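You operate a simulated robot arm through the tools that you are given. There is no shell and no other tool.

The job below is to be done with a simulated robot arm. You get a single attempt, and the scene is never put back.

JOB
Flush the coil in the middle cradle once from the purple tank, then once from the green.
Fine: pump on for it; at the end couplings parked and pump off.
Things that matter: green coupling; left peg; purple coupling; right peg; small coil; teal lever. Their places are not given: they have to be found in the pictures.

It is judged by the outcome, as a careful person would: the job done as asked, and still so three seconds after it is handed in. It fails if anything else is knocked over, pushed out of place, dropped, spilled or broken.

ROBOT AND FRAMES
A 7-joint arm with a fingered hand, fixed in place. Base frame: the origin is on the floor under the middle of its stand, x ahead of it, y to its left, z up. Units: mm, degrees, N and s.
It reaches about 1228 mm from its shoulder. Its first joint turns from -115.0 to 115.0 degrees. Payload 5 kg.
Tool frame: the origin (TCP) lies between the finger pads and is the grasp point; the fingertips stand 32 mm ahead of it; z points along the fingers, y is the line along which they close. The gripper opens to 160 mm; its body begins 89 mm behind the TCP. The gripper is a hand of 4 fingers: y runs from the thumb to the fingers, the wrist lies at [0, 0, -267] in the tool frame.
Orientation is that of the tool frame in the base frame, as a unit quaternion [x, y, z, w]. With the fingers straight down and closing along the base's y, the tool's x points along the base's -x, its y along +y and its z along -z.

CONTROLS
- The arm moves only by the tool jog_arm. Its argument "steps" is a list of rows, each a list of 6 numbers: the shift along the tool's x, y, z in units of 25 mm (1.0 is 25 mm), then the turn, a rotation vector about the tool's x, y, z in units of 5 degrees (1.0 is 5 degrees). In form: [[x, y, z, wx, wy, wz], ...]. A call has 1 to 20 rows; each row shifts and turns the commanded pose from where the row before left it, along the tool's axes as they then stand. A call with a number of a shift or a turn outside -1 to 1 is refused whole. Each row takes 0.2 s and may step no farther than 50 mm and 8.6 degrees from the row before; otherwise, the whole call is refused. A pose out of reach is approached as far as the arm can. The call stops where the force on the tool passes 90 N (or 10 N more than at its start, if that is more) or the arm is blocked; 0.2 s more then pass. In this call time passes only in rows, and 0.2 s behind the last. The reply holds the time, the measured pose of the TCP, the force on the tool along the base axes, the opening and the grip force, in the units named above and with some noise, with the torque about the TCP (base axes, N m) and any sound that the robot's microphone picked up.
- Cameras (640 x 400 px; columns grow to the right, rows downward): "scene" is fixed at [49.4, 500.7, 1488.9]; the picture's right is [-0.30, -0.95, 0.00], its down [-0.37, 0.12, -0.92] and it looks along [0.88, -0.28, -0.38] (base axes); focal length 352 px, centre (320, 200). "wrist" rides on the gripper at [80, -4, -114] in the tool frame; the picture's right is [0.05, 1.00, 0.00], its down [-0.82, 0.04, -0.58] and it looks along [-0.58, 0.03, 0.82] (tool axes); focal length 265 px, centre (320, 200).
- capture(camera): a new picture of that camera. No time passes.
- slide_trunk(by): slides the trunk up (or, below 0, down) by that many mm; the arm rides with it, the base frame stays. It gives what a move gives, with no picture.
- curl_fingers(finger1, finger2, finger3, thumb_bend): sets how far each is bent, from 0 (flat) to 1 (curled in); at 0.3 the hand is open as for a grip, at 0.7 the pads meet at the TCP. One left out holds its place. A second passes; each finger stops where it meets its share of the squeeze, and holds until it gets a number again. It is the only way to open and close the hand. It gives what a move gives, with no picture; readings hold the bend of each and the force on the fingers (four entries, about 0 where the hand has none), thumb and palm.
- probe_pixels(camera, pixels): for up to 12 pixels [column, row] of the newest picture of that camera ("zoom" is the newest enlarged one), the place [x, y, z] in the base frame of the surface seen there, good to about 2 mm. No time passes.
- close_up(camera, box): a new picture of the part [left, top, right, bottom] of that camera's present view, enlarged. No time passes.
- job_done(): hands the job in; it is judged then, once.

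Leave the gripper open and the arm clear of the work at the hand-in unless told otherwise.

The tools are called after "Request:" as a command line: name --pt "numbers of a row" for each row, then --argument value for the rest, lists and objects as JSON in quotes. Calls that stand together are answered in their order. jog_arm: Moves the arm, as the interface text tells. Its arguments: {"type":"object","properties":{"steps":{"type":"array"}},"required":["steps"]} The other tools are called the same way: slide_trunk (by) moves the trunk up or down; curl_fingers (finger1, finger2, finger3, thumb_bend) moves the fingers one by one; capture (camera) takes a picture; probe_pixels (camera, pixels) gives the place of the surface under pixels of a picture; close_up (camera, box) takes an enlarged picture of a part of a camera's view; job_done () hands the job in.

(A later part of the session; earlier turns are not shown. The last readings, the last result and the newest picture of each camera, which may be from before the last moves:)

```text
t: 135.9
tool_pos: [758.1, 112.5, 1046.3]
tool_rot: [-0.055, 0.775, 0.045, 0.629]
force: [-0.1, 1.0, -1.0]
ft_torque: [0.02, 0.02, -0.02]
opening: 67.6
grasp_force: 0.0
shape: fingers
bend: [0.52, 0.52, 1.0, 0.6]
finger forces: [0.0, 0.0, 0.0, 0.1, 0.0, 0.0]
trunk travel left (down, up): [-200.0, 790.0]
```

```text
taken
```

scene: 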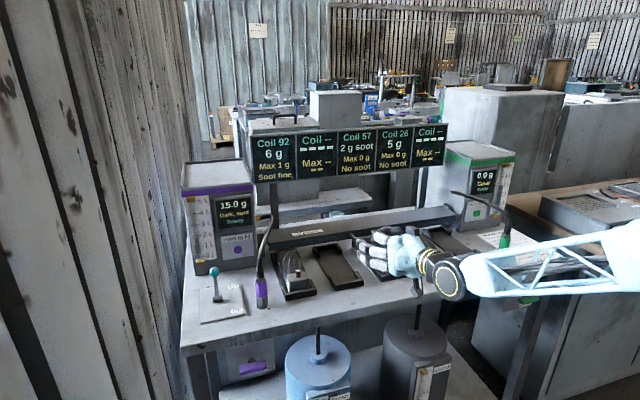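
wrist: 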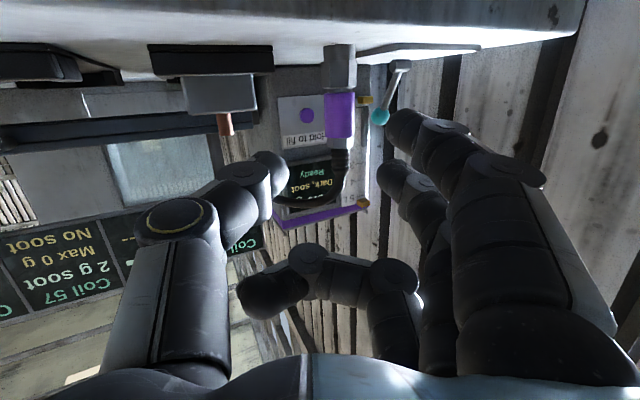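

Good tracking at azimuth 8°. I'll continue the swing to about −24°.

Request:
jog_arm --pt "0 -0.956 0 0.352 0 0.074" --pt "0 -0.956 0 0.352 0 0.074" --pt "0 -0.956 0 0.352 0 0.074" --pt "0 -0.956 0 0.352 0 0.074" --pt "0 -0.956 0 0.352 0 0.074" --pt "0 -0.956 0 0.352 0 0.074" --pt "0 -0.956 0 0.352 0 0.074" --pt "0 -0.956 0 0.352 0 0.074" --pt "0 -0.956 0 0.352 0 0.074" --pt "0 -0.956 0 0.352 0 0.074"

Request:
capture --camera "scene"

Request:
capture --camera "wrist"

```text
t: 138.1
tool_pos: [757.3, -126.3, 1045.4]
tool_rot: [0.067, 0.774, -0.055, 0.628]
force: [-1.2, -0.2, 0.9]
ft_torque: [-0.01, 0.01, -0.03]
opening: 67.1
grasp_force: 0.1
shape: fingers
bend: [0.52, 0.52, 1.0, 0.6]
finger forces: [0.1, 0.1, 0.0, 0.1, 0.0, 0.0]
trunk travel left (down, up): [-200.0, 790.0]
```

```text
taken
```

scene: 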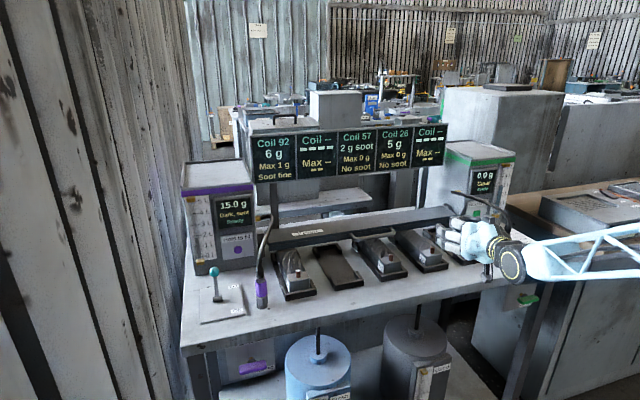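

```text
taken
```

wrist: 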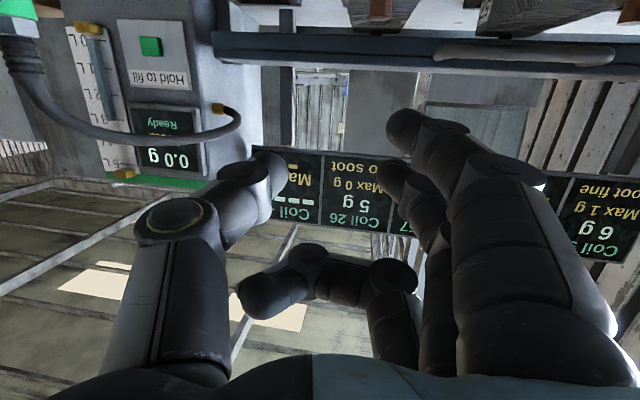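

The green coupling is entering the left of the wrist view. I'll continue 14° more, which keeps the hand about 75 mm short of it.

Request:
jog_arm --pt "0 -0.956 -0.1 0.352 0 0.074" --pt "0 -0.956 -0.1 0.352 0 0.074" --pt "0 -0.956 -0.1 0.352 0 0.074" --pt "0 -0.956 -0.1 0.352 0 0.074" --pt "0 -0.956 -0.1 0.352 0 0.074" --pt "0 -0.956 -0.1 0.352 0 0.074" --pt "0 -0.956 -0.1 0.352 0 0.074" --pt "0 -0.956 -0.1 0.352 0 0.074"

Request:
capture --camera "scene"

Request:
capture --camera "wrist"

```text
t: 139.9
tool_pos: [685.2, -303.2, 1049.9]
tool_rot: [0.164, 0.759, -0.133, 0.616]
force: [0.8, 0.4, -0.4]
ft_torque: [0.0, -0.01, 0.01]
opening: 67.7
grasp_force: 0.1
shape: fingers
bend: [0.52, 0.52, 1.0, 0.6]
finger forces: [0.0, 0.0, 0.1, 0.1, 0.0, 0.0]
trunk travel left (down, up): [-200.0, 790.0]
```

```text
taken
```

scene: 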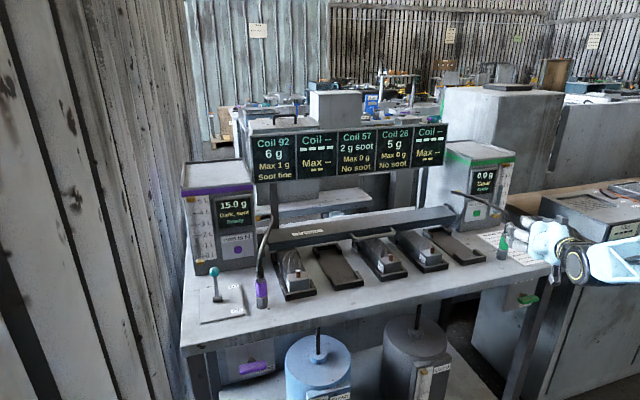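

```text
taken
```

wrist: 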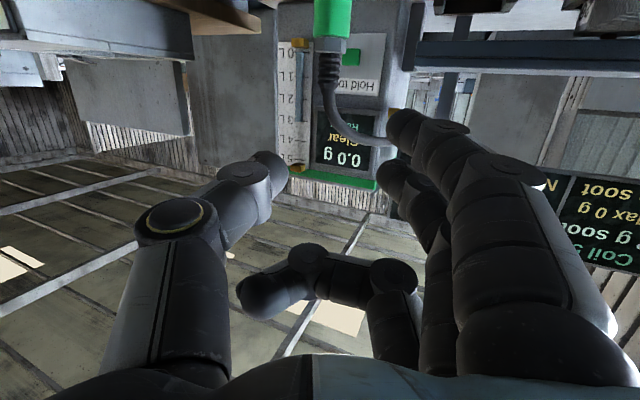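

The green coupling is straight ahead at (332,20). I'll lower 90 mm to its height, still well in front of it, and measure.

Request:
jog_arm --pt "0.881 0 0.185 0 0 0" --pt "0.881 0 0.185 0 0 0" --pt "0.881 0 0.185 0 0 0" --pt "0.881 0 0.185 0 0 0"

Request:
capture --camera "wrist"

Request:
close_up --camera "wrist" --box '[260, 20, 420, 200]'

```text
t: 140.9
tool_pos: [684.8, -304.0, 959.1]
tool_rot: [0.164, 0.759, -0.133, 0.616]
force: [-0.2, -0.6, 0.8]
ft_torque: [-0.02, 0.02, 0.03]
opening: 67.8
grasp_force: 0.0
shape: fingers
bend: [0.52, 0.52, 1.0, 0.6]
finger forces: [0.0, 0.0, 0.0, 0.1, 0.0, 0.0]
trunk travel left (down, up): [-200.0, 790.0]
```

```text
taken
```

wrist: 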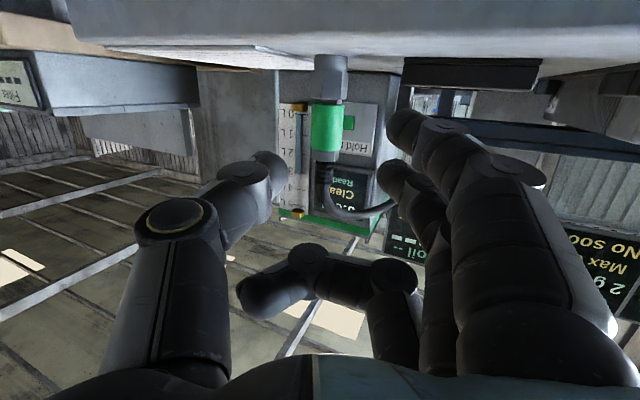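

```text
2.22 times, centred on (340, 110) of wrist
```

zoom: 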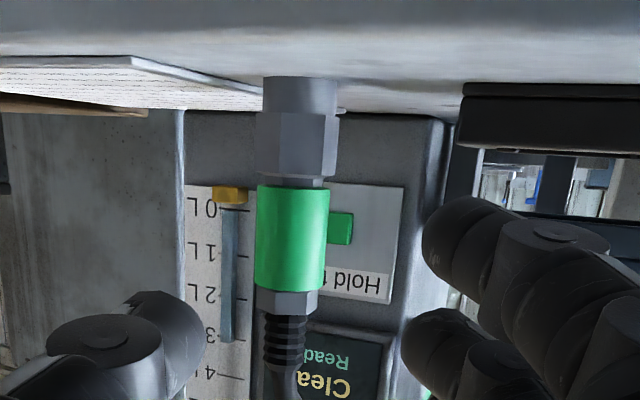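

The green coupling is clear in view: sleeve at (327,127), hex at (328,80), base collar at row ~60. I'll measure it.

Request:
probe_pixels --camera "wrist" --pixels '[[327, 108], [327, 112], [327, 116], [327, 120], [327, 124], [327, 128], [327, 132], [327, 136], [327, 140], [327, 145], [320, 125], [334, 125]]'

Request:
probe_pixels --camera "wrist" --pixels '[[328, 62], [328, 70], [328, 76], [328, 82], [328, 88], [328, 94], [326, 155], [326, 165], [329, 180], [330, 195], [360, 215], [300, 40]]'

```text
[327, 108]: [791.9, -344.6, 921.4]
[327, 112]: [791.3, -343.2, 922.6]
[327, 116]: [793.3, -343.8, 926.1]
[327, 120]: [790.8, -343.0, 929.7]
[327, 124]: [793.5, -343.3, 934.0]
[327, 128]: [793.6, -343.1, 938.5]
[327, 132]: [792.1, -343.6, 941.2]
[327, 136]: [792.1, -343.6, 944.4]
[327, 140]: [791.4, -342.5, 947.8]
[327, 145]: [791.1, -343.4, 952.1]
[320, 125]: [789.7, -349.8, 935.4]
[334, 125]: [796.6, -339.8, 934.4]
```

```text
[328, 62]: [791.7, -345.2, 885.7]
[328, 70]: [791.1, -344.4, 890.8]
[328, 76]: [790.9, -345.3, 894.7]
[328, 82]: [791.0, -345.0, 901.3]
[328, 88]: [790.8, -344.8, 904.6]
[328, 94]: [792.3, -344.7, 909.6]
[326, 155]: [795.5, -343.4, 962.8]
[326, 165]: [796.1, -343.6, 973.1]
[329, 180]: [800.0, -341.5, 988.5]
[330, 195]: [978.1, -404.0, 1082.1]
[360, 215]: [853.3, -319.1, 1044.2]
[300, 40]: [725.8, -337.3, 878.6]
```

The green coupling's axis is at about (806.2, −348.6). I'll approach so it ends up slightly toward the finger side and about 21 mm ahead of the TCP, the same balanced pinch as before. First, 60% of the way.

Request:
jog_arm --pt "-0.342 -0.18 0 0 0 0" --pt "0 0 0.87 0 0 0" --pt "0 0 0.87 0 0 0" --pt "0 0 0.87 0 0 0"

Request:
capture --camera "wrist"

Request:
close_up --camera "scene" --box '[440, 160, 600, 300]'

```text
t: 141.9
tool_pos: [745.2, -334.5, 955.6]
tool_rot: [0.162, 0.76, -0.131, 0.616]
force: [1.4, 0.4, 1.1]
ft_torque: [0.04, 0.03, 0.01]
opening: 67.6
grasp_force: 0.1
shape: fingers
bend: [0.52, 0.52, 1.0, 0.6]
finger forces: [0.0, 0.1, 0.0, 0.0, 0.0, 0.0]
trunk travel left (down, up): [-200.0, 790.0]
```

```text
taken
```

wrist: 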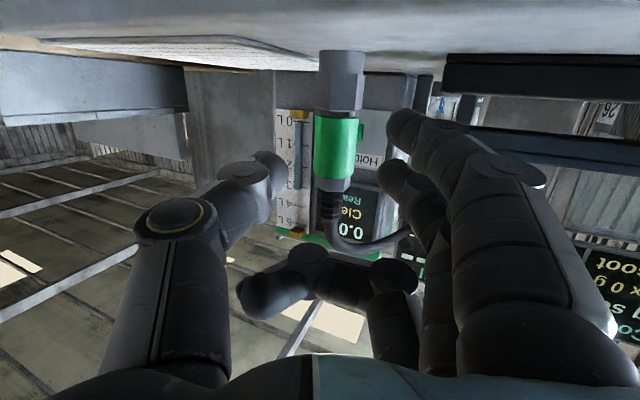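

```text
2.86 times, centred on (520, 230) of scene
```

zoom: 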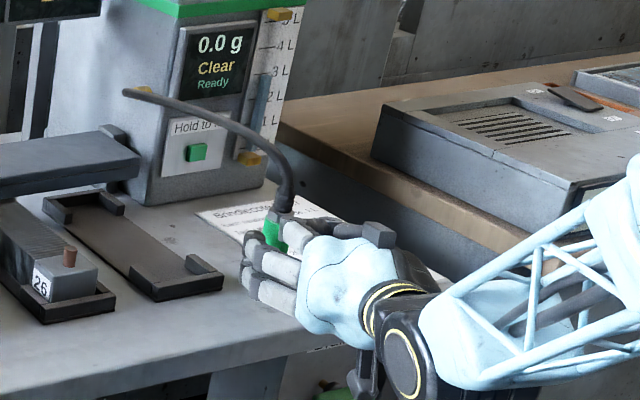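

On track: the coupling is at column 337. I'll go the final 42 mm.

Request:
jog_arm --pt "0.02 -0.035 0.84 0 0 0" --pt "0.02 -0.035 0.84 0 0 0"

Request:
capture --camera "wrist"

Request:
probe_pixels --camera "wrist" --pixels '[[347, 150], [347, 158], [347, 166], [347, 174], [347, 182], [347, 190], [347, 198], [347, 206], [338, 175], [356, 175], [347, 115], [347, 105]]'

```text
t: 142.5
tool_pos: [781.4, -353.0, 945.8]
tool_rot: [0.163, 0.759, -0.132, 0.616]
force: [-1.3, -0.6, 0.5]
ft_torque: [-0.02, 0.02, 0.03]
opening: 67.5
grasp_force: 0.1
shape: fingers
bend: [0.52, 0.52, 1.0, 0.6]
finger forces: [0.0, 0.0, 0.0, 0.1, 0.1, 0.0]
trunk travel left (down, up): [-200.0, 790.0]
```

```text
taken
```

wrist: 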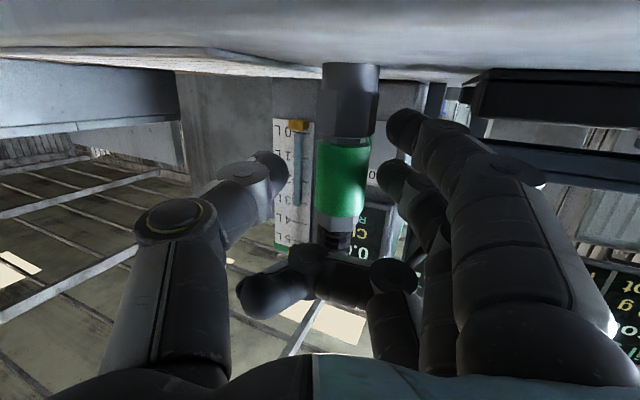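

```text
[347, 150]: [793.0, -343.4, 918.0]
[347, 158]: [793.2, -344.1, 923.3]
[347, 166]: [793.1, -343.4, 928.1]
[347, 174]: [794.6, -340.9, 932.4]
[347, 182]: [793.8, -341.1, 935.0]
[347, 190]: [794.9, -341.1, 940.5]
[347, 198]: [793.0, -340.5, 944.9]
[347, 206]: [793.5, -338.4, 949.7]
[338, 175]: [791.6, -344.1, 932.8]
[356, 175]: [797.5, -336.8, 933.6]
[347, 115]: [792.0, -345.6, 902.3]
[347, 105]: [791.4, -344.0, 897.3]
```

The sleeve is at columns 317–366, between thumb and finger 2 at the right depth. I'll close gently.

Request:
curl_fingers --finger1 0.55 --finger2 0.6 --thumb_bend 0.7

Request:
capture --camera "wrist"

```text
t: 143.5
tool_pos: [781.7, -352.7, 944.9]
tool_rot: [0.163, 0.759, -0.133, 0.616]
force: [2.2, 0.3, 2.3]
ft_torque: [-0.01, -0.04, 0.02]
opening: 48.5
grasp_force: 2.0
shape: fingers
bend: [0.55, 0.58, 1.0, 0.69]
finger forces: [0.0, 2.2, 0.1, 0.1, 2.0, 0.1]
trunk travel left (down, up): [-200.0, 790.0]
```

```text
taken
```

wrist: 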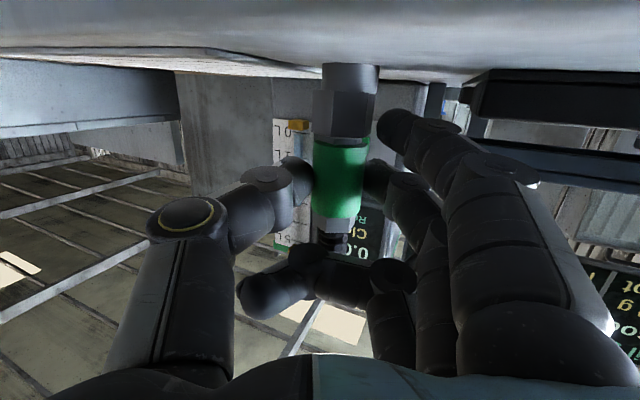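

Light, balanced contact (2.2 N against 2.0 N). I'll tighten in a further step.

Request:
curl_fingers --finger2 0.69 --thumb_bend 0.76

Request:
close_up --camera "wrist" --box '[250, 40, 430, 260]'

```text
t: 144.5
tool_pos: [782.0, -352.7, 943.9]
tool_rot: [0.162, 0.759, -0.131, 0.616]
force: [0.6, -0.8, 1.9]
ft_torque: [-0.01, -0.07, 0.0]
opening: 44.7
grasp_force: 8.7
shape: fingers
bend: [0.55, 0.58, 1.0, 0.73]
finger forces: [0.0, 7.9, 0.1, 0.1, 9.3, 0.0]
trunk travel left (down, up): [-200.0, 790.0]
```

```text
1.82 times, centred on (340, 150) of wrist
```

zoom: 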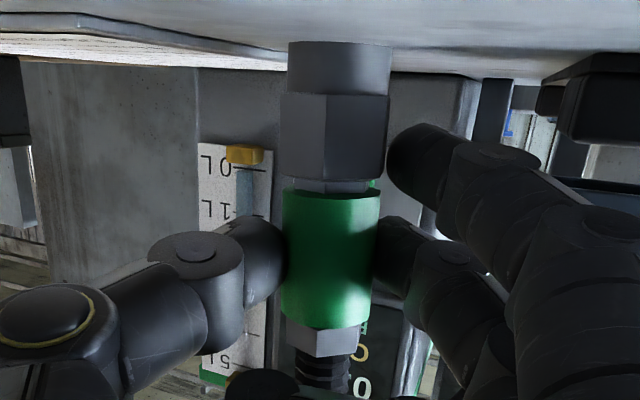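

Steady at 8–9 N. One more small step, to match the earlier secure grip.

Request:
curl_fingers --finger2 0.76 --thumb_bend 0.78

Request:
close_up --camera "wrist" --box '[250, 40, 430, 260]'

```text
t: 145.5
tool_pos: [780.7, -352.7, 946.3]
tool_rot: [0.163, 0.759, -0.132, 0.616]
force: [1.3, -4.3, 2.7]
ft_torque: [-0.02, -0.06, -0.07]
opening: 42.7
grasp_force: 9.4
shape: fingers
bend: [0.55, 0.57, 1.0, 0.74]
finger forces: [0.1, 7.8, 0.0, 0.0, 11.1, 0.0]
trunk travel left (down, up): [-200.0, 790.0]
```

```text
1.82 times, centred on (340, 150) of wrist
```

zoom: 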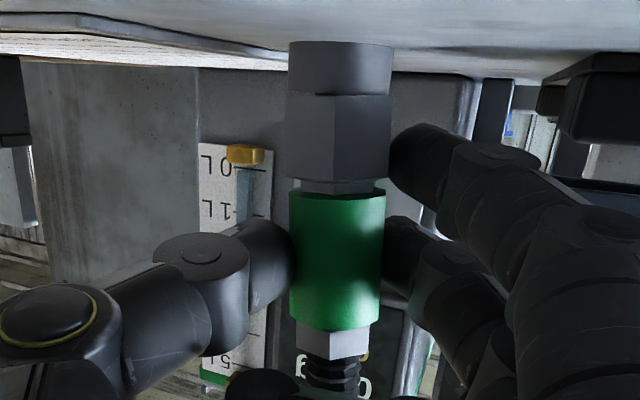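

The thumb pushes 3 N harder than the finger and tips the coupling slightly. I'll ease the thumb command back to 0.76 and then lift 20 mm straight up.

Request:
curl_fingers --thumb_bend 0.755

Request:
jog_arm --pt "-0.196 0 -0.041 0 0 0" --pt "-0.196 0 -0.041 0 0 0" --pt "-0.196 0 -0.041 0 0 0" --pt "-0.196 0 -0.041 0 0 0"

Request:
capture --camera "wrist"

Request:
close_up --camera "wrist" --box '[250, 40, 430, 260]'

```text
t: 146.5
tool_pos: [781.7, -352.5, 944.9]
tool_rot: [0.163, 0.759, -0.132, 0.616]
force: [-0.6, -1.9, 3.1]
ft_torque: [0.02, -0.09, -0.07]
opening: 43.1
grasp_force: 7.8
shape: fingers
bend: [0.55, 0.57, 1.0, 0.73]
finger forces: [0.1, 7.0, 0.1, 0.0, 8.7, 0.0]
trunk travel left (down, up): [-200.0, 790.0]
```

```text
t: 147.5
tool_pos: [781.6, -354.1, 965.3]
tool_rot: [0.163, 0.759, -0.132, 0.616]
force: [-0.6, -0.3, -1.9]
ft_torque: [-0.03, 0.06, 0.06]
opening: 43.3
grasp_force: 7.0
shape: fingers
bend: [0.55, 0.57, 1.0, 0.73]
finger forces: [0.1, 7.3, 0.1, 0.0, 7.5, 0.0]
trunk travel left (down, up): [-200.0, 790.0]
```

```text
taken
```

wrist: 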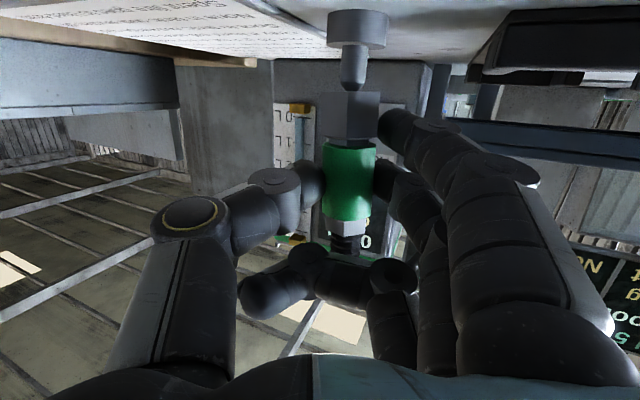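

```text
1.82 times, centred on (340, 150) of wrist
```

zoom: 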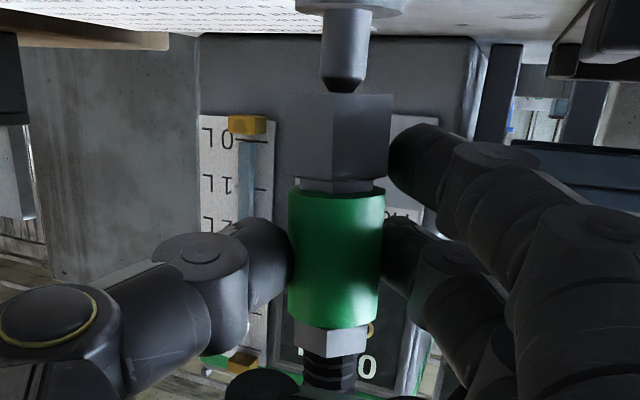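

Lifted off the peg, held at 7.3–7.5 N, with the peg tip just below. I'll rise another 100 mm and then tighten a bit more.

Request:
jog_arm --pt "-0.392 0 -0.082 0 0 0" --pt "-0.783 0 -0.165 0 0 0" --pt "-0.783 0 -0.165 0 0 0" --pt "-0.783 0 -0.165 0 0 0" --pt "-0.783 0 -0.165 0 0 0"

Request:
curl_fingers --finger2 0.77 --thumb_bend 0.775

Request:
capture --camera "wrist"

Request:
capture --camera "scene"

```text
t: 148.7
tool_pos: [784.2, -353.7, 1055.9]
tool_rot: [0.163, 0.76, -0.132, 0.616]
force: [-0.4, 0.2, -1.5]
ft_torque: [-0.05, 0.03, 0.0]
opening: 43.3
grasp_force: 7.1
shape: fingers
bend: [0.55, 0.57, 1.0, 0.73]
finger forces: [0.1, 7.2, 0.1, 0.1, 7.3, 0.0]
trunk travel left (down, up): [-200.0, 790.0]
```

```text
t: 149.7
tool_pos: [784.2, -354.6, 1056.1]
tool_rot: [0.163, 0.76, -0.132, 0.616]
force: [-0.2, -0.4, -2.2]
ft_torque: [-0.04, 0.09, 0.01]
opening: 41.9
grasp_force: 9.0
shape: fingers
bend: [0.55, 0.56, 1.0, 0.74]
finger forces: [0.6, 8.1, 0.0, 0.1, 9.0, 0.0]
trunk travel left (down, up): [-200.0, 790.0]
```

```text
taken
```

wrist: 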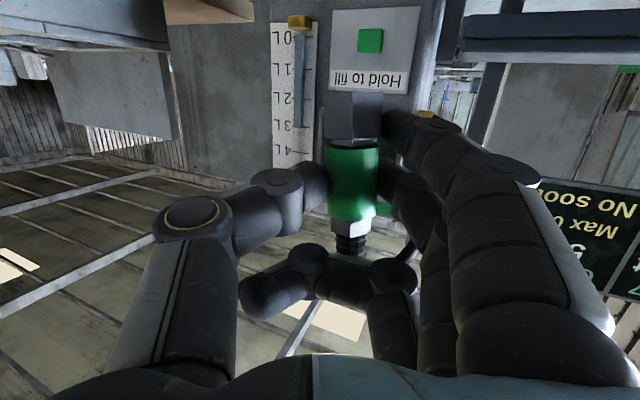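

```text
taken
```

scene: 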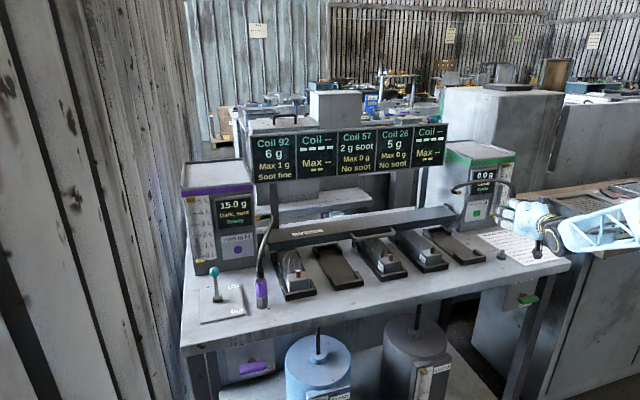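

Held firmly. Now I'll swing back toward the middle cradle, keeping the posture and drawing in as I go; first half.

Request:
jog_arm --pt "0.1 0 -0.47 0 0 0" --pt "0.058 0.844 -0.274 -0.296 0 -0.062" --pt "0.058 0.844 -0.274 -0.296 0 -0.062" --pt "0.058 0.844 -0.274 -0.296 0 -0.062" --pt "0.058 0.844 -0.274 -0.296 0 -0.062" --pt "0.058 0.844 -0.274 -0.296 0 -0.062" --pt "0.058 0.844 -0.274 -0.296 0 -0.062" --pt "0.058 0.844 -0.274 -0.296 0 -0.062" --pt "0.058 0.844 -0.274 -0.296 0 -0.062" --pt "0.058 0.844 -0.274 -0.296 0 -0.062"

Request:
capture --camera "scene"

```text
t: 151.9
tool_pos: [770.2, -147.8, 1055.6]
tool_rot: [0.072, 0.773, -0.058, 0.628]
force: [0.3, -1.1, -3.0]
ft_torque: [-0.04, 0.02, 0.01]
opening: 42.1
grasp_force: 8.6
shape: fingers
bend: [0.55, 0.56, 1.0, 0.75]
finger forces: [0.5, 8.1, 0.0, 0.0, 8.8, 0.0]
trunk travel left (down, up): [-200.0, 790.0]
```

```text
taken
```

scene: 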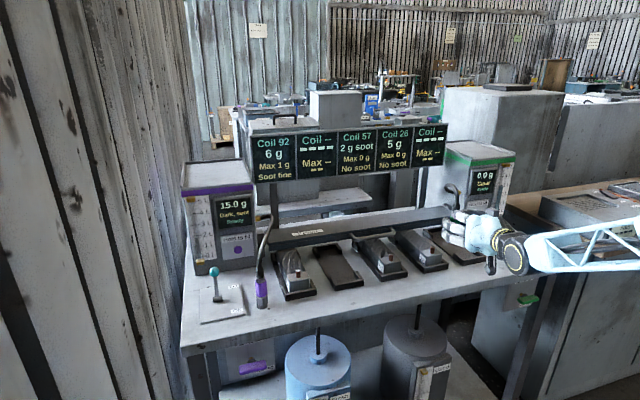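

Good. Second half of the swing, to in front of coil 57.

Request:
jog_arm --pt "0.058 0.8 -0.25 -0.296 0 -0.062" --pt "0.058 0.8 -0.25 -0.296 0 -0.062" --pt "0.058 0.8 -0.25 -0.296 0 -0.062" --pt "0.058 0.8 -0.25 -0.296 0 -0.062" --pt "0.058 0.8 -0.25 -0.296 0 -0.062" --pt "0.058 0.8 -0.25 -0.296 0 -0.062" --pt "0.058 0.8 -0.25 -0.296 0 -0.062" --pt "0.058 0.8 -0.25 -0.296 0 -0.062"

Request:
capture --camera "scene"

Request:
capture --camera "wrist"

```text
t: 153.7
tool_pos: [734.7, 15.5, 1054.4]
tool_rot: [-0.011, 0.776, 0.009, 0.63]
force: [0.3, -0.2, -2.1]
ft_torque: [-0.06, 0.03, 0.03]
opening: 41.8
grasp_force: 8.8
shape: fingers
bend: [0.55, 0.56, 1.0, 0.75]
finger forces: [0.5, 8.1, 0.0, 0.0, 8.9, 0.0]
trunk travel left (down, up): [-200.0, 790.0]
```

```text
taken
```

scene: 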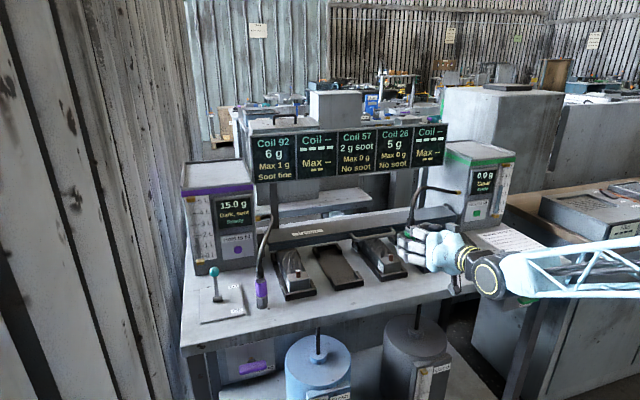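

```text
taken
```

wrist: 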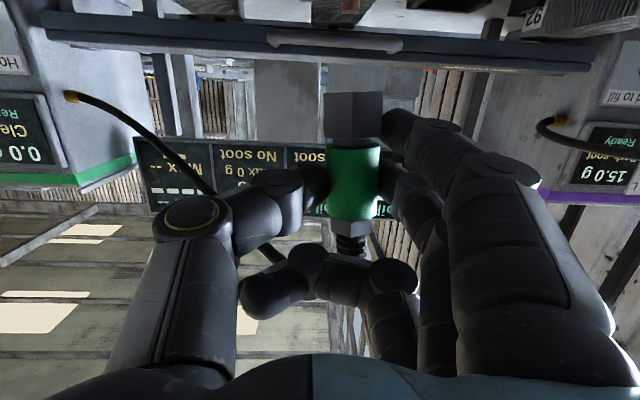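

In position in front of coil 57. I'll measure the green coupling's lean in the hand (hex at (353,115), sleeve at (353,180), relief at (350,245)).

Request:
close_up --camera "wrist" --box '[280, 80, 430, 270]'

Request:
probe_pixels --camera "wrist" --pixels '[[353, 152], [353, 158], [353, 164], [353, 170], [353, 176], [353, 182], [353, 188], [353, 194], [353, 200], [353, 206], [353, 212], [353, 218]]'

Request:
probe_pixels --camera "wrist" --pixels '[[353, 98], [353, 104], [353, 110], [353, 116], [353, 122], [353, 128], [351, 228], [351, 245], [335, 180], [370, 180], [332, 115], [374, 115]]'

```text
2.11 times, centred on (355, 175) of wrist
```

zoom: 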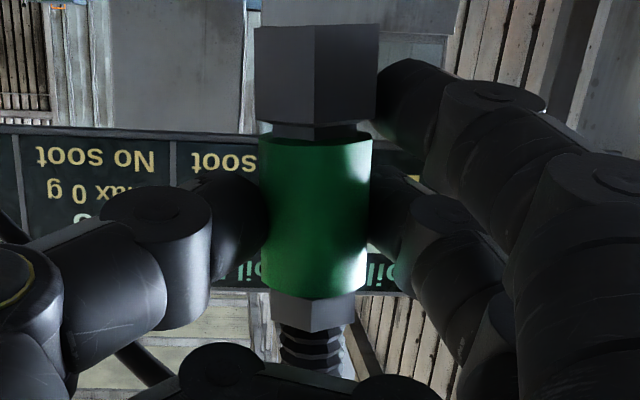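

```text
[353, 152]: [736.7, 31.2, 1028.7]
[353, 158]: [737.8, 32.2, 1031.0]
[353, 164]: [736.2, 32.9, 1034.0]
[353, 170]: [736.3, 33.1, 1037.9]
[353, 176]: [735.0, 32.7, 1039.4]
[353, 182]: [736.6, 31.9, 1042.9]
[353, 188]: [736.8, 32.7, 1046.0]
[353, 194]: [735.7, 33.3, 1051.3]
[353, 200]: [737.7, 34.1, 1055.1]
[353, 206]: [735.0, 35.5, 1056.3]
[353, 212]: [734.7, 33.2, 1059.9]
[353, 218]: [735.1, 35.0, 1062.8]
```

```text
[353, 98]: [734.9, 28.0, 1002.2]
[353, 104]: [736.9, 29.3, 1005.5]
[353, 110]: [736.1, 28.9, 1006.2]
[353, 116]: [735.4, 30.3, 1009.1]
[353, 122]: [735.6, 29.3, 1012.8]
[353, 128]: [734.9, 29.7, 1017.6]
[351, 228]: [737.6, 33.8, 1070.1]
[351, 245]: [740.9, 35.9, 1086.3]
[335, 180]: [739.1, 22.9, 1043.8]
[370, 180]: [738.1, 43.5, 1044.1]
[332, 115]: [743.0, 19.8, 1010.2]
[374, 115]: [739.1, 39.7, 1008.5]
```

The green coupling's top leans about 5.6° toward +y. I'll roll the hand to make it vertical and lower 27 mm for the fine alignment.

Request:
jog_arm --pt "0 0 0 -0.115 0.084 0.55" --pt "0 0 0 -0.115 0.084 0.55" --pt "0.352 -0.035 0.074 0 0 0" --pt "0.352 -0.035 0.074 0 0 0" --pt "0.352 -0.035 0.074 0 0 0"

Request:
capture --camera "wrist"

Request:
close_up --camera "wrist" --box '[270, 0, 430, 130]'

Request:
probe_pixels --camera "wrist" --pixels '[[353, 152], [353, 158], [353, 164], [353, 170], [353, 176], [353, 182], [353, 188], [353, 194], [353, 200], [353, 206], [353, 212], [353, 218]]'

```text
t: 154.9
tool_pos: [733.2, 15.6, 1026.7]
tool_rot: [0.021, 0.781, 0.046, 0.623]
force: [0.0, -1.3, -1.3]
ft_torque: [-0.03, 0.04, -0.01]
opening: 41.9
grasp_force: 8.7
shape: fingers
bend: [0.55, 0.56, 1.0, 0.75]
finger forces: [0.5, 8.0, 0.1, 0.0, 9.1, 0.0]
trunk travel left (down, up): [-200.0, 790.0]
```

```text
taken
```

wrist: 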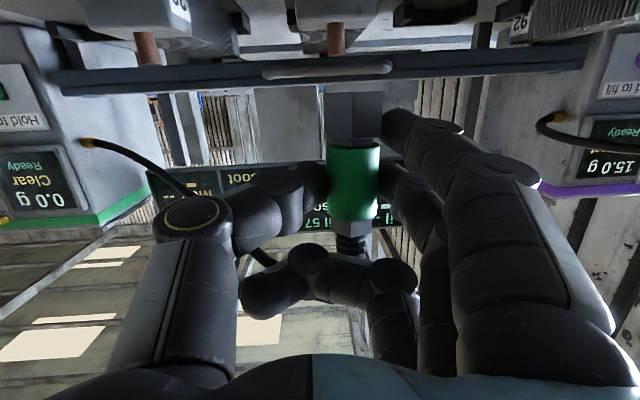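

```text
3.08 times, centred on (350, 65) of wrist
```

zoom: 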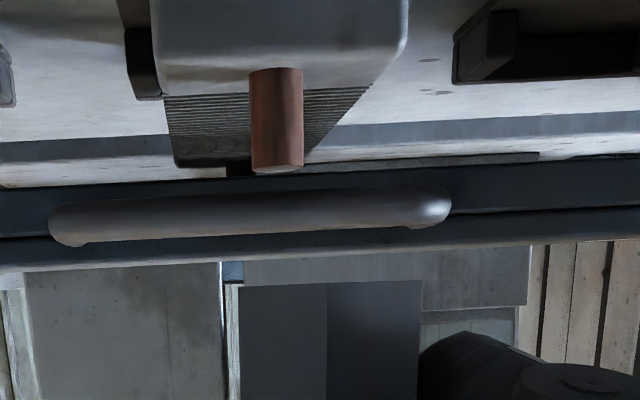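

```text
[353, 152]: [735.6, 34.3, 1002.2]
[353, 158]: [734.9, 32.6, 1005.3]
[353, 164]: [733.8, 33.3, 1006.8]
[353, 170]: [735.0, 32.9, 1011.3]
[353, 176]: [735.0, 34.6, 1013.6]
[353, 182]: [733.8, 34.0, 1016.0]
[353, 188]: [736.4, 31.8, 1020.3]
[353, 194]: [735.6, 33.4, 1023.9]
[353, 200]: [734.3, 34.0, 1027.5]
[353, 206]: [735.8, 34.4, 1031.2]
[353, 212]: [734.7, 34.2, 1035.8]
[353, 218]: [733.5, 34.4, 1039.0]
```

The coupling is now vertical at (749.7, 35.9), and the port is at (833.4, 36.0). I'll move forward 83.6 mm over the port.

Request:
jog_arm --pt "-0.187 -0.019 0.815 0 0 0" --pt "-0.187 -0.019 0.815 0 0 0" --pt "-0.187 -0.019 0.815 0 0 0" --pt "-0.187 -0.019 0.815 0 0 0"

Request:
capture --camera "wrist"

Request:
probe_pixels --camera "wrist" --pixels '[[353, 152], [353, 158], [353, 164], [353, 170], [353, 176], [353, 182], [353, 188], [353, 194], [353, 200], [353, 206], [353, 212], [353, 100]]'

Request:
close_up --camera "wrist" --box '[290, 0, 410, 120]'

```text
t: 155.9
tool_pos: [817.5, 15.9, 1025.8]
tool_rot: [0.021, 0.78, 0.046, 0.624]
force: [0.1, 0.0, -2.4]
ft_torque: [-0.01, 0.02, 0.0]
opening: 42.2
grasp_force: 8.9
shape: fingers
bend: [0.55, 0.56, 1.0, 0.75]
finger forces: [0.6, 8.1, 0.0, 0.0, 8.9, 0.0]
trunk travel left (down, up): [-200.0, 790.0]
```

```text
taken
```

wrist: 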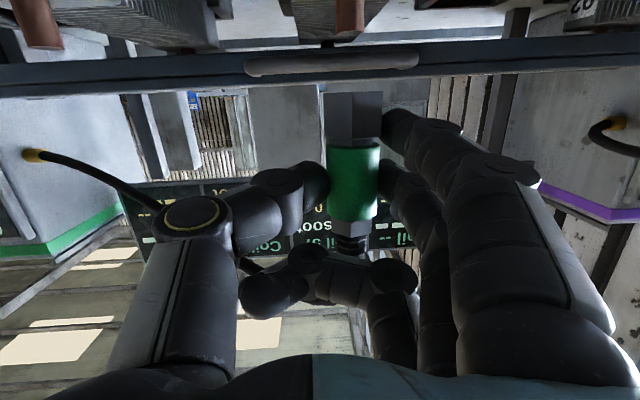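

```text
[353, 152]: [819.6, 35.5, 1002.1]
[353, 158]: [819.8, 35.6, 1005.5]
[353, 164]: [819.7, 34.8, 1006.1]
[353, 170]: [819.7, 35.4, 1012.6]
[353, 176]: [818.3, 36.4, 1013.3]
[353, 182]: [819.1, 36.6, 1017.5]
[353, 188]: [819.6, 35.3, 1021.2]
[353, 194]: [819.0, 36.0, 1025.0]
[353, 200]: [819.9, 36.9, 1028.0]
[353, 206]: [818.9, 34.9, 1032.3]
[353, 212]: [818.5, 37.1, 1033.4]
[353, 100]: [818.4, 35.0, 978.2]
```

```text
3.33 times, centred on (350, 60) of wrist
```

zoom: 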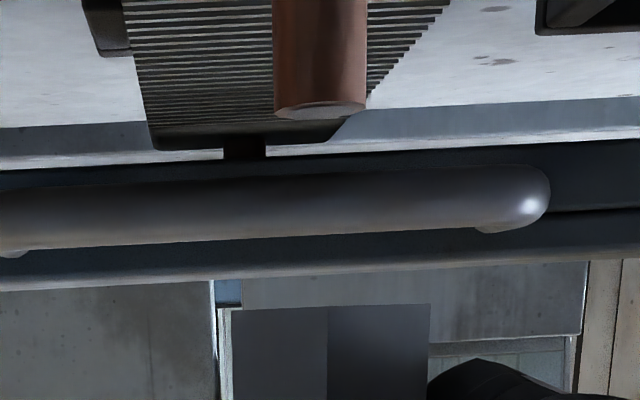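

The coupling is about 2 mm too far to +y and 0.6 mm too far in x. I'll correct and lower 15 mm to check at close range.

Request:
jog_arm --pt "-0.002 -0.079 -0.027 0 0 0" --pt "0.194 -0.02 0.044 0 0 0" --pt "0.194 -0.02 0.044 0 0 0" --pt "0.194 -0.02 0.044 0 0 0"

Request:
capture --camera "wrist"

Request:
close_up --camera "wrist" --box '[310, 45, 400, 110]'

Request:
probe_pixels --camera "wrist" --pixels '[[353, 152], [353, 158], [353, 164], [353, 170], [353, 176], [353, 182], [353, 188], [353, 194], [353, 200], [353, 206], [353, 212], [353, 105]]'

Request:
probe_pixels --camera "wrist" --pixels '[[351, 20], [351, 25], [351, 30], [351, 35], [351, 40], [351, 45], [351, 50], [351, 55], [347, 35], [355, 35], [347, 45], [355, 45]]'

```text
t: 156.9
tool_pos: [816.6, 13.1, 1011.6]
tool_rot: [0.022, 0.78, 0.045, 0.623]
force: [-0.7, -0.5, -1.8]
ft_torque: [-0.06, 0.04, 0.0]
opening: 42.1
grasp_force: 9.4
shape: fingers
bend: [0.55, 0.56, 1.0, 0.75]
finger forces: [0.5, 8.1, 0.0, 0.0, 9.0, 0.0]
trunk travel left (down, up): [-200.0, 790.0]
```

```text
taken
```

wrist: 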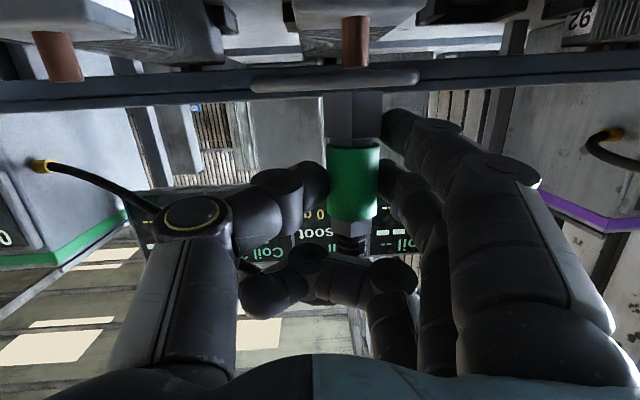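

```text
6.15 times, centred on (355, 78) of wrist
```

zoom: 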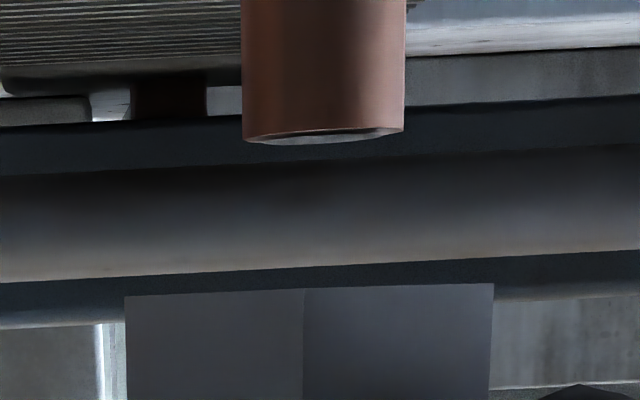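

```text
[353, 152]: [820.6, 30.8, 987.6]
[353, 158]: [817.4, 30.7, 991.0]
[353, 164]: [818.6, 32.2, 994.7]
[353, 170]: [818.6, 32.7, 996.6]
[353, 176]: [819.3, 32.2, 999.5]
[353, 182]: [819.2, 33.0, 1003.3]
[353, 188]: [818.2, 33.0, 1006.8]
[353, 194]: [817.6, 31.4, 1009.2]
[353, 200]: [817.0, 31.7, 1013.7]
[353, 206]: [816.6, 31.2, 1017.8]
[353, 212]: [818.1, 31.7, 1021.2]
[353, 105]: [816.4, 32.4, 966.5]
```

```text
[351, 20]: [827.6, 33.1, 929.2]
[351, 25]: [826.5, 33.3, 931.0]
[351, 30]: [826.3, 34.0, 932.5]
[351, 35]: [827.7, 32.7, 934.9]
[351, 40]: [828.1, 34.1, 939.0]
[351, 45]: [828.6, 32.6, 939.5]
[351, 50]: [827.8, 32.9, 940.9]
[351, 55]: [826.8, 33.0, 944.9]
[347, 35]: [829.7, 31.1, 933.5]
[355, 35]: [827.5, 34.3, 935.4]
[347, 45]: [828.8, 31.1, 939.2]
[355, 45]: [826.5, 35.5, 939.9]
```

Now the port is about 1.7 mm to the +y side. I'll correct that and recheck.

Request:
jog_arm --pt "0.003 0.067 0.015 0 0 0" --pt "0.117 -0.012 0.026 0 0 0"

Request:
capture --camera "wrist"

Request:
close_up --camera "wrist" --box '[310, 45, 400, 110]'

```text
t: 157.5
tool_pos: [817.2, 14.7, 1008.8]
tool_rot: [0.021, 0.781, 0.046, 0.622]
force: [0.7, -0.1, -2.8]
ft_torque: [-0.01, 0.03, 0.01]
opening: 42.0
grasp_force: 9.3
shape: fingers
bend: [0.55, 0.56, 1.0, 0.75]
finger forces: [0.5, 8.1, 0.0, 0.0, 9.1, 0.1]
trunk travel left (down, up): [-200.0, 790.0]
```

```text
taken
```

wrist: 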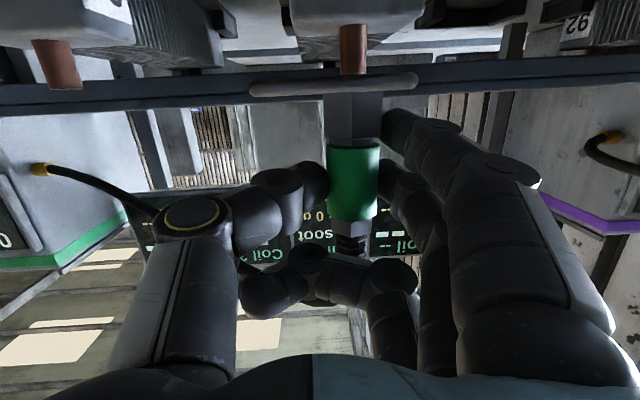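

```text
6.15 times, centred on (355, 78) of wrist
```

zoom: 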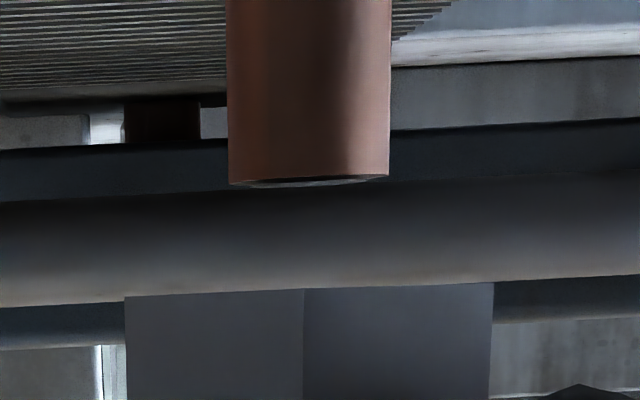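

Aligned: port 309, hex 309.5. I'll lower 15 mm to enter.

Request:
jog_arm --pt "0.194 -0.019 0.044 0 0 0" --pt "0.194 -0.019 0.044 0 0 0" --pt "0.194 -0.019 0.044 0 0 0"

Request:
capture --camera "wrist"

Request:
close_up --camera "wrist" --box '[310, 45, 400, 110]'

```text
t: 158.3
tool_pos: [816.5, 13.7, 993.6]
tool_rot: [0.022, 0.781, 0.046, 0.623]
force: [-0.1, -0.6, -1.7]
ft_torque: [-0.04, 0.07, -0.01]
opening: 42.0
grasp_force: 8.8
shape: fingers
bend: [0.55, 0.56, 1.0, 0.75]
finger forces: [0.4, 8.0, 0.0, 0.0, 8.9, 0.0]
trunk travel left (down, up): [-200.0, 790.0]
```

```text
taken
```

wrist: 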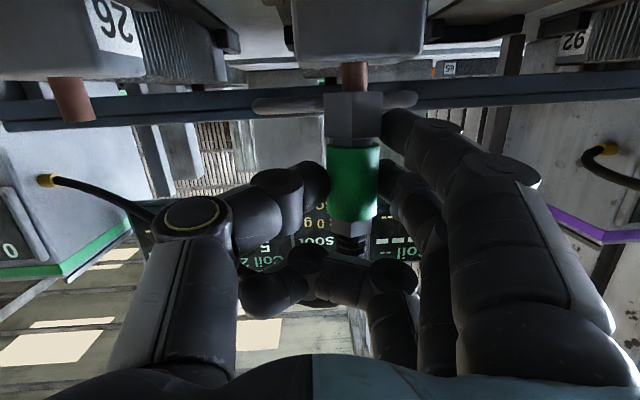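

```text
6.15 times, centred on (355, 78) of wrist
```

zoom: 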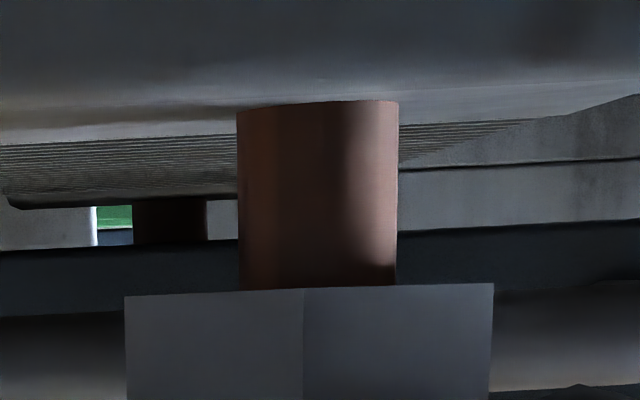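

The port has entered with no contact force. I'll continue down.

Request:
jog_arm --pt "0.156 -0.015 0.035 0 0 0" --pt "0.156 -0.015 0.035 0 0 0" --pt "0.117 -0.012 0.026 0 0 0"

Request:
close_up --camera "wrist" --box '[310, 45, 400, 110]'

```text
t: 159.1
tool_pos: [817.5, 14.7, 982.4]
tool_rot: [0.022, 0.781, 0.046, 0.623]
force: [0.2, 0.2, -2.0]
ft_torque: [-0.04, 0.03, -0.03]
opening: 42.1
grasp_force: 8.8
shape: fingers
bend: [0.55, 0.56, 1.0, 0.75]
finger forces: [0.6, 8.1, 0.0, 0.0, 8.9, 0.0]
trunk travel left (down, up): [-200.0, 790.0]
```

```text
6.15 times, centred on (355, 78) of wrist
```

zoom: 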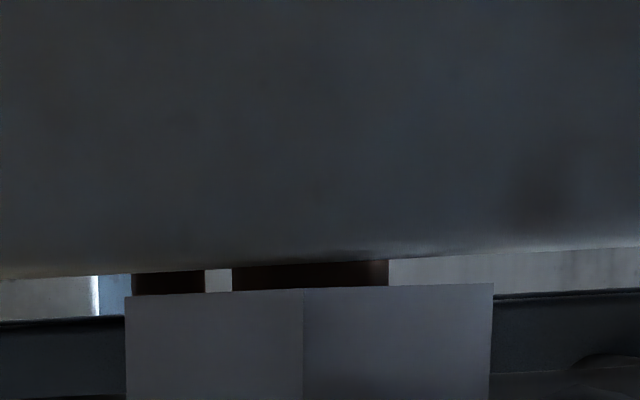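

Nearly seated, about 2 mm left. I'll press down gently.

Request:
jog_arm --pt "0.078 -0.008 0.018 0 0 0" --pt "0.078 -0.008 0.018 0 0 0"

Request:
close_up --camera "scene" --box '[240, 110, 520, 240]'

```text
t: 159.7
tool_pos: [816.7, 15.5, 980.5]
tool_rot: [0.021, 0.78, 0.047, 0.624]
force: [1.1, 0.8, 5.0]
ft_torque: [0.05, -0.06, -0.05]
opening: 42.4
grasp_force: 8.8
shape: fingers
bend: [0.55, 0.56, 1.0, 0.75]
finger forces: [0.5, 8.5, 0.1, 0.0, 8.6, 0.0]
trunk travel left (down, up): [-200.0, 790.0]
```

```text
2.29 times, centred on (380, 175) of scene
```

zoom: 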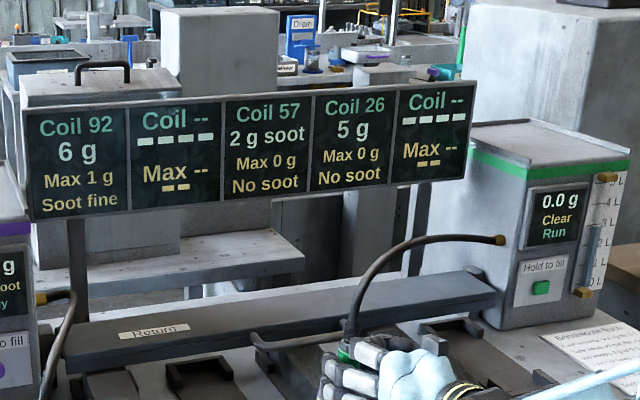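

The green tank shows "Run" with a gentle 5 N seating. I'll hold still and wait for the cycle.

Request:
curl_fingers --finger3 1.0

Request:
curl_fingers --finger3 1.0

Request:
curl_fingers --finger3 1.0

Request:
close_up --camera "scene" --box '[240, 110, 520, 240]'

```text
t: 160.7
tool_pos: [815.8, 14.2, 980.0]
tool_rot: [0.022, 0.78, 0.046, 0.623]
force: [3.0, 0.5, 8.0]
ft_torque: [0.1, -0.15, 0.0]
opening: 41.6
grasp_force: 8.5
shape: fingers
bend: [0.55, 0.56, 1.0, 0.75]
finger forces: [0.6, 8.7, 0.0, 0.0, 8.1, 0.1]
trunk travel left (down, up): [-200.0, 790.0]
```

```text
t: 161.7
tool_pos: [816.9, 15.3, 978.9]
tool_rot: [0.022, 0.781, 0.046, 0.623]
force: [4.2, 0.0, 9.5]
ft_torque: [0.16, -0.14, -0.03]
opening: 41.7
grasp_force: 9.2
shape: fingers
bend: [0.55, 0.56, 1.0, 0.75]
finger forces: [0.5, 8.8, 0.0, 0.0, 8.0, 0.0]
trunk travel left (down, up): [-200.0, 790.0]
```

```text
t: 162.7
tool_pos: [817.2, 14.8, 978.0]
tool_rot: [0.021, 0.78, 0.046, 0.623]
force: [3.0, 0.3, 9.2]
ft_torque: [0.14, -0.22, -0.05]
opening: 41.6
grasp_force: 8.7
shape: fingers
bend: [0.55, 0.56, 1.0, 0.75]
finger forces: [0.6, 8.9, 0.1, 0.0, 7.9, 0.1]
trunk travel left (down, up): [-200.0, 790.0]
```

```text
2.29 times, centred on (380, 175) of scene
```

zoom: 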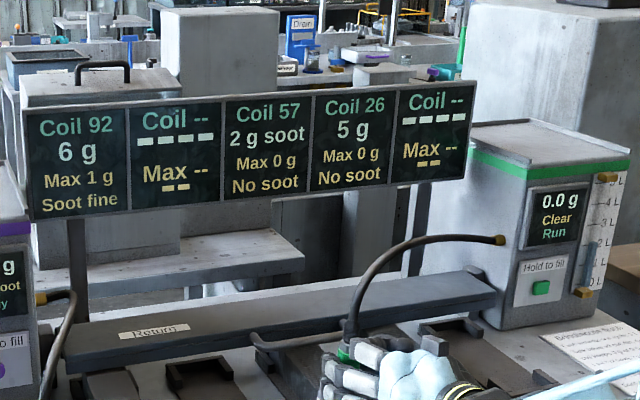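

The cycle is still running. I'll wait a bit longer.

Request:
curl_fingers --finger3 1.0

Request:
curl_fingers --finger3 1.0

Request:
close_up --camera "scene" --box '[240, 110, 520, 240]'

```text
t: 163.7
tool_pos: [816.8, 14.4, 979.2]
tool_rot: [0.021, 0.78, 0.046, 0.624]
force: [3.6, 0.2, 10.5]
ft_torque: [0.17, -0.19, -0.05]
opening: 41.9
grasp_force: 8.6
shape: fingers
bend: [0.55, 0.56, 1.0, 0.75]
finger forces: [0.6, 8.8, 0.0, 0.1, 7.9, 0.0]
trunk travel left (down, up): [-200.0, 790.0]
```

```text
t: 164.7
tool_pos: [816.2, 16.6, 979.4]
tool_rot: [0.021, 0.78, 0.047, 0.623]
force: [3.0, 0.6, 9.4]
ft_torque: [0.17, -0.17, -0.03]
opening: 41.7
grasp_force: 8.4
shape: fingers
bend: [0.55, 0.56, 1.0, 0.75]
finger forces: [0.6, 8.8, 0.0, 0.0, 7.9, 0.0]
trunk travel left (down, up): [-200.0, 790.0]
```

```text
2.29 times, centred on (380, 175) of scene
```

zoom: 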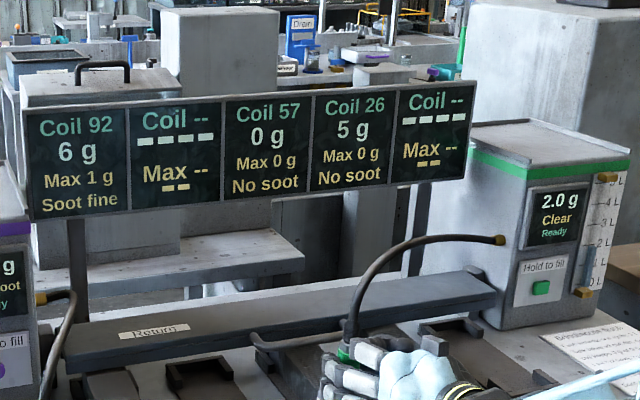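

Done: coil 57 reads "0 g", the soot is gone, and green is "2.0 g Clear Ready". Now I'll lift the green coupling straight off in one motion.

Request:
jog_arm --pt "-0.39 0.039 -0.088 0 0 0" --pt "-0.777 0.078 -0.177 0 0 0" --pt "-0.777 0.078 -0.177 0 0 0" --pt "-0.777 0.078 -0.177 0 0 0" --pt "-0.5 0.05 -0.114 0 0 0"

Request:
capture --camera "wrist"

Request:
capture --camera "scene"

```text
t: 165.9
tool_pos: [817.3, 14.5, 1061.2]
tool_rot: [0.022, 0.781, 0.046, 0.622]
force: [-0.9, -0.8, -2.3]
ft_torque: [-0.08, 0.0, -0.02]
opening: 41.9
grasp_force: 9.2
shape: fingers
bend: [0.55, 0.56, 1.0, 0.75]
finger forces: [0.6, 7.9, 0.0, 0.0, 8.7, 0.1]
trunk travel left (down, up): [-200.0, 790.0]
```

```text
taken
```

wrist: 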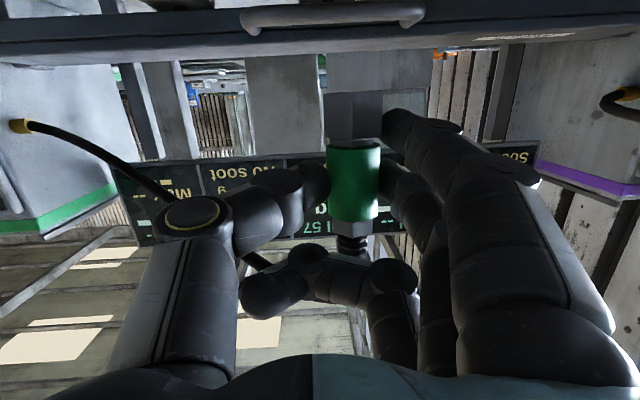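

```text
taken
```

scene: 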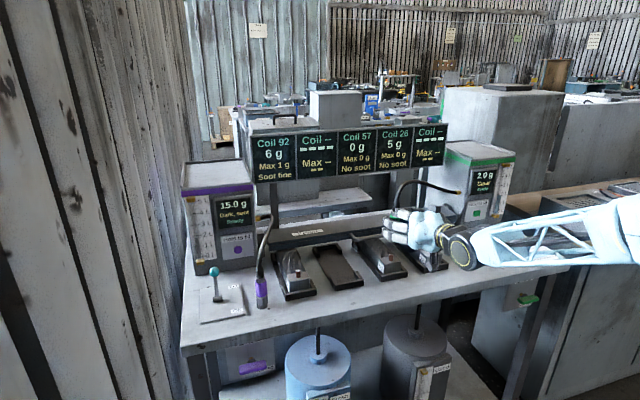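

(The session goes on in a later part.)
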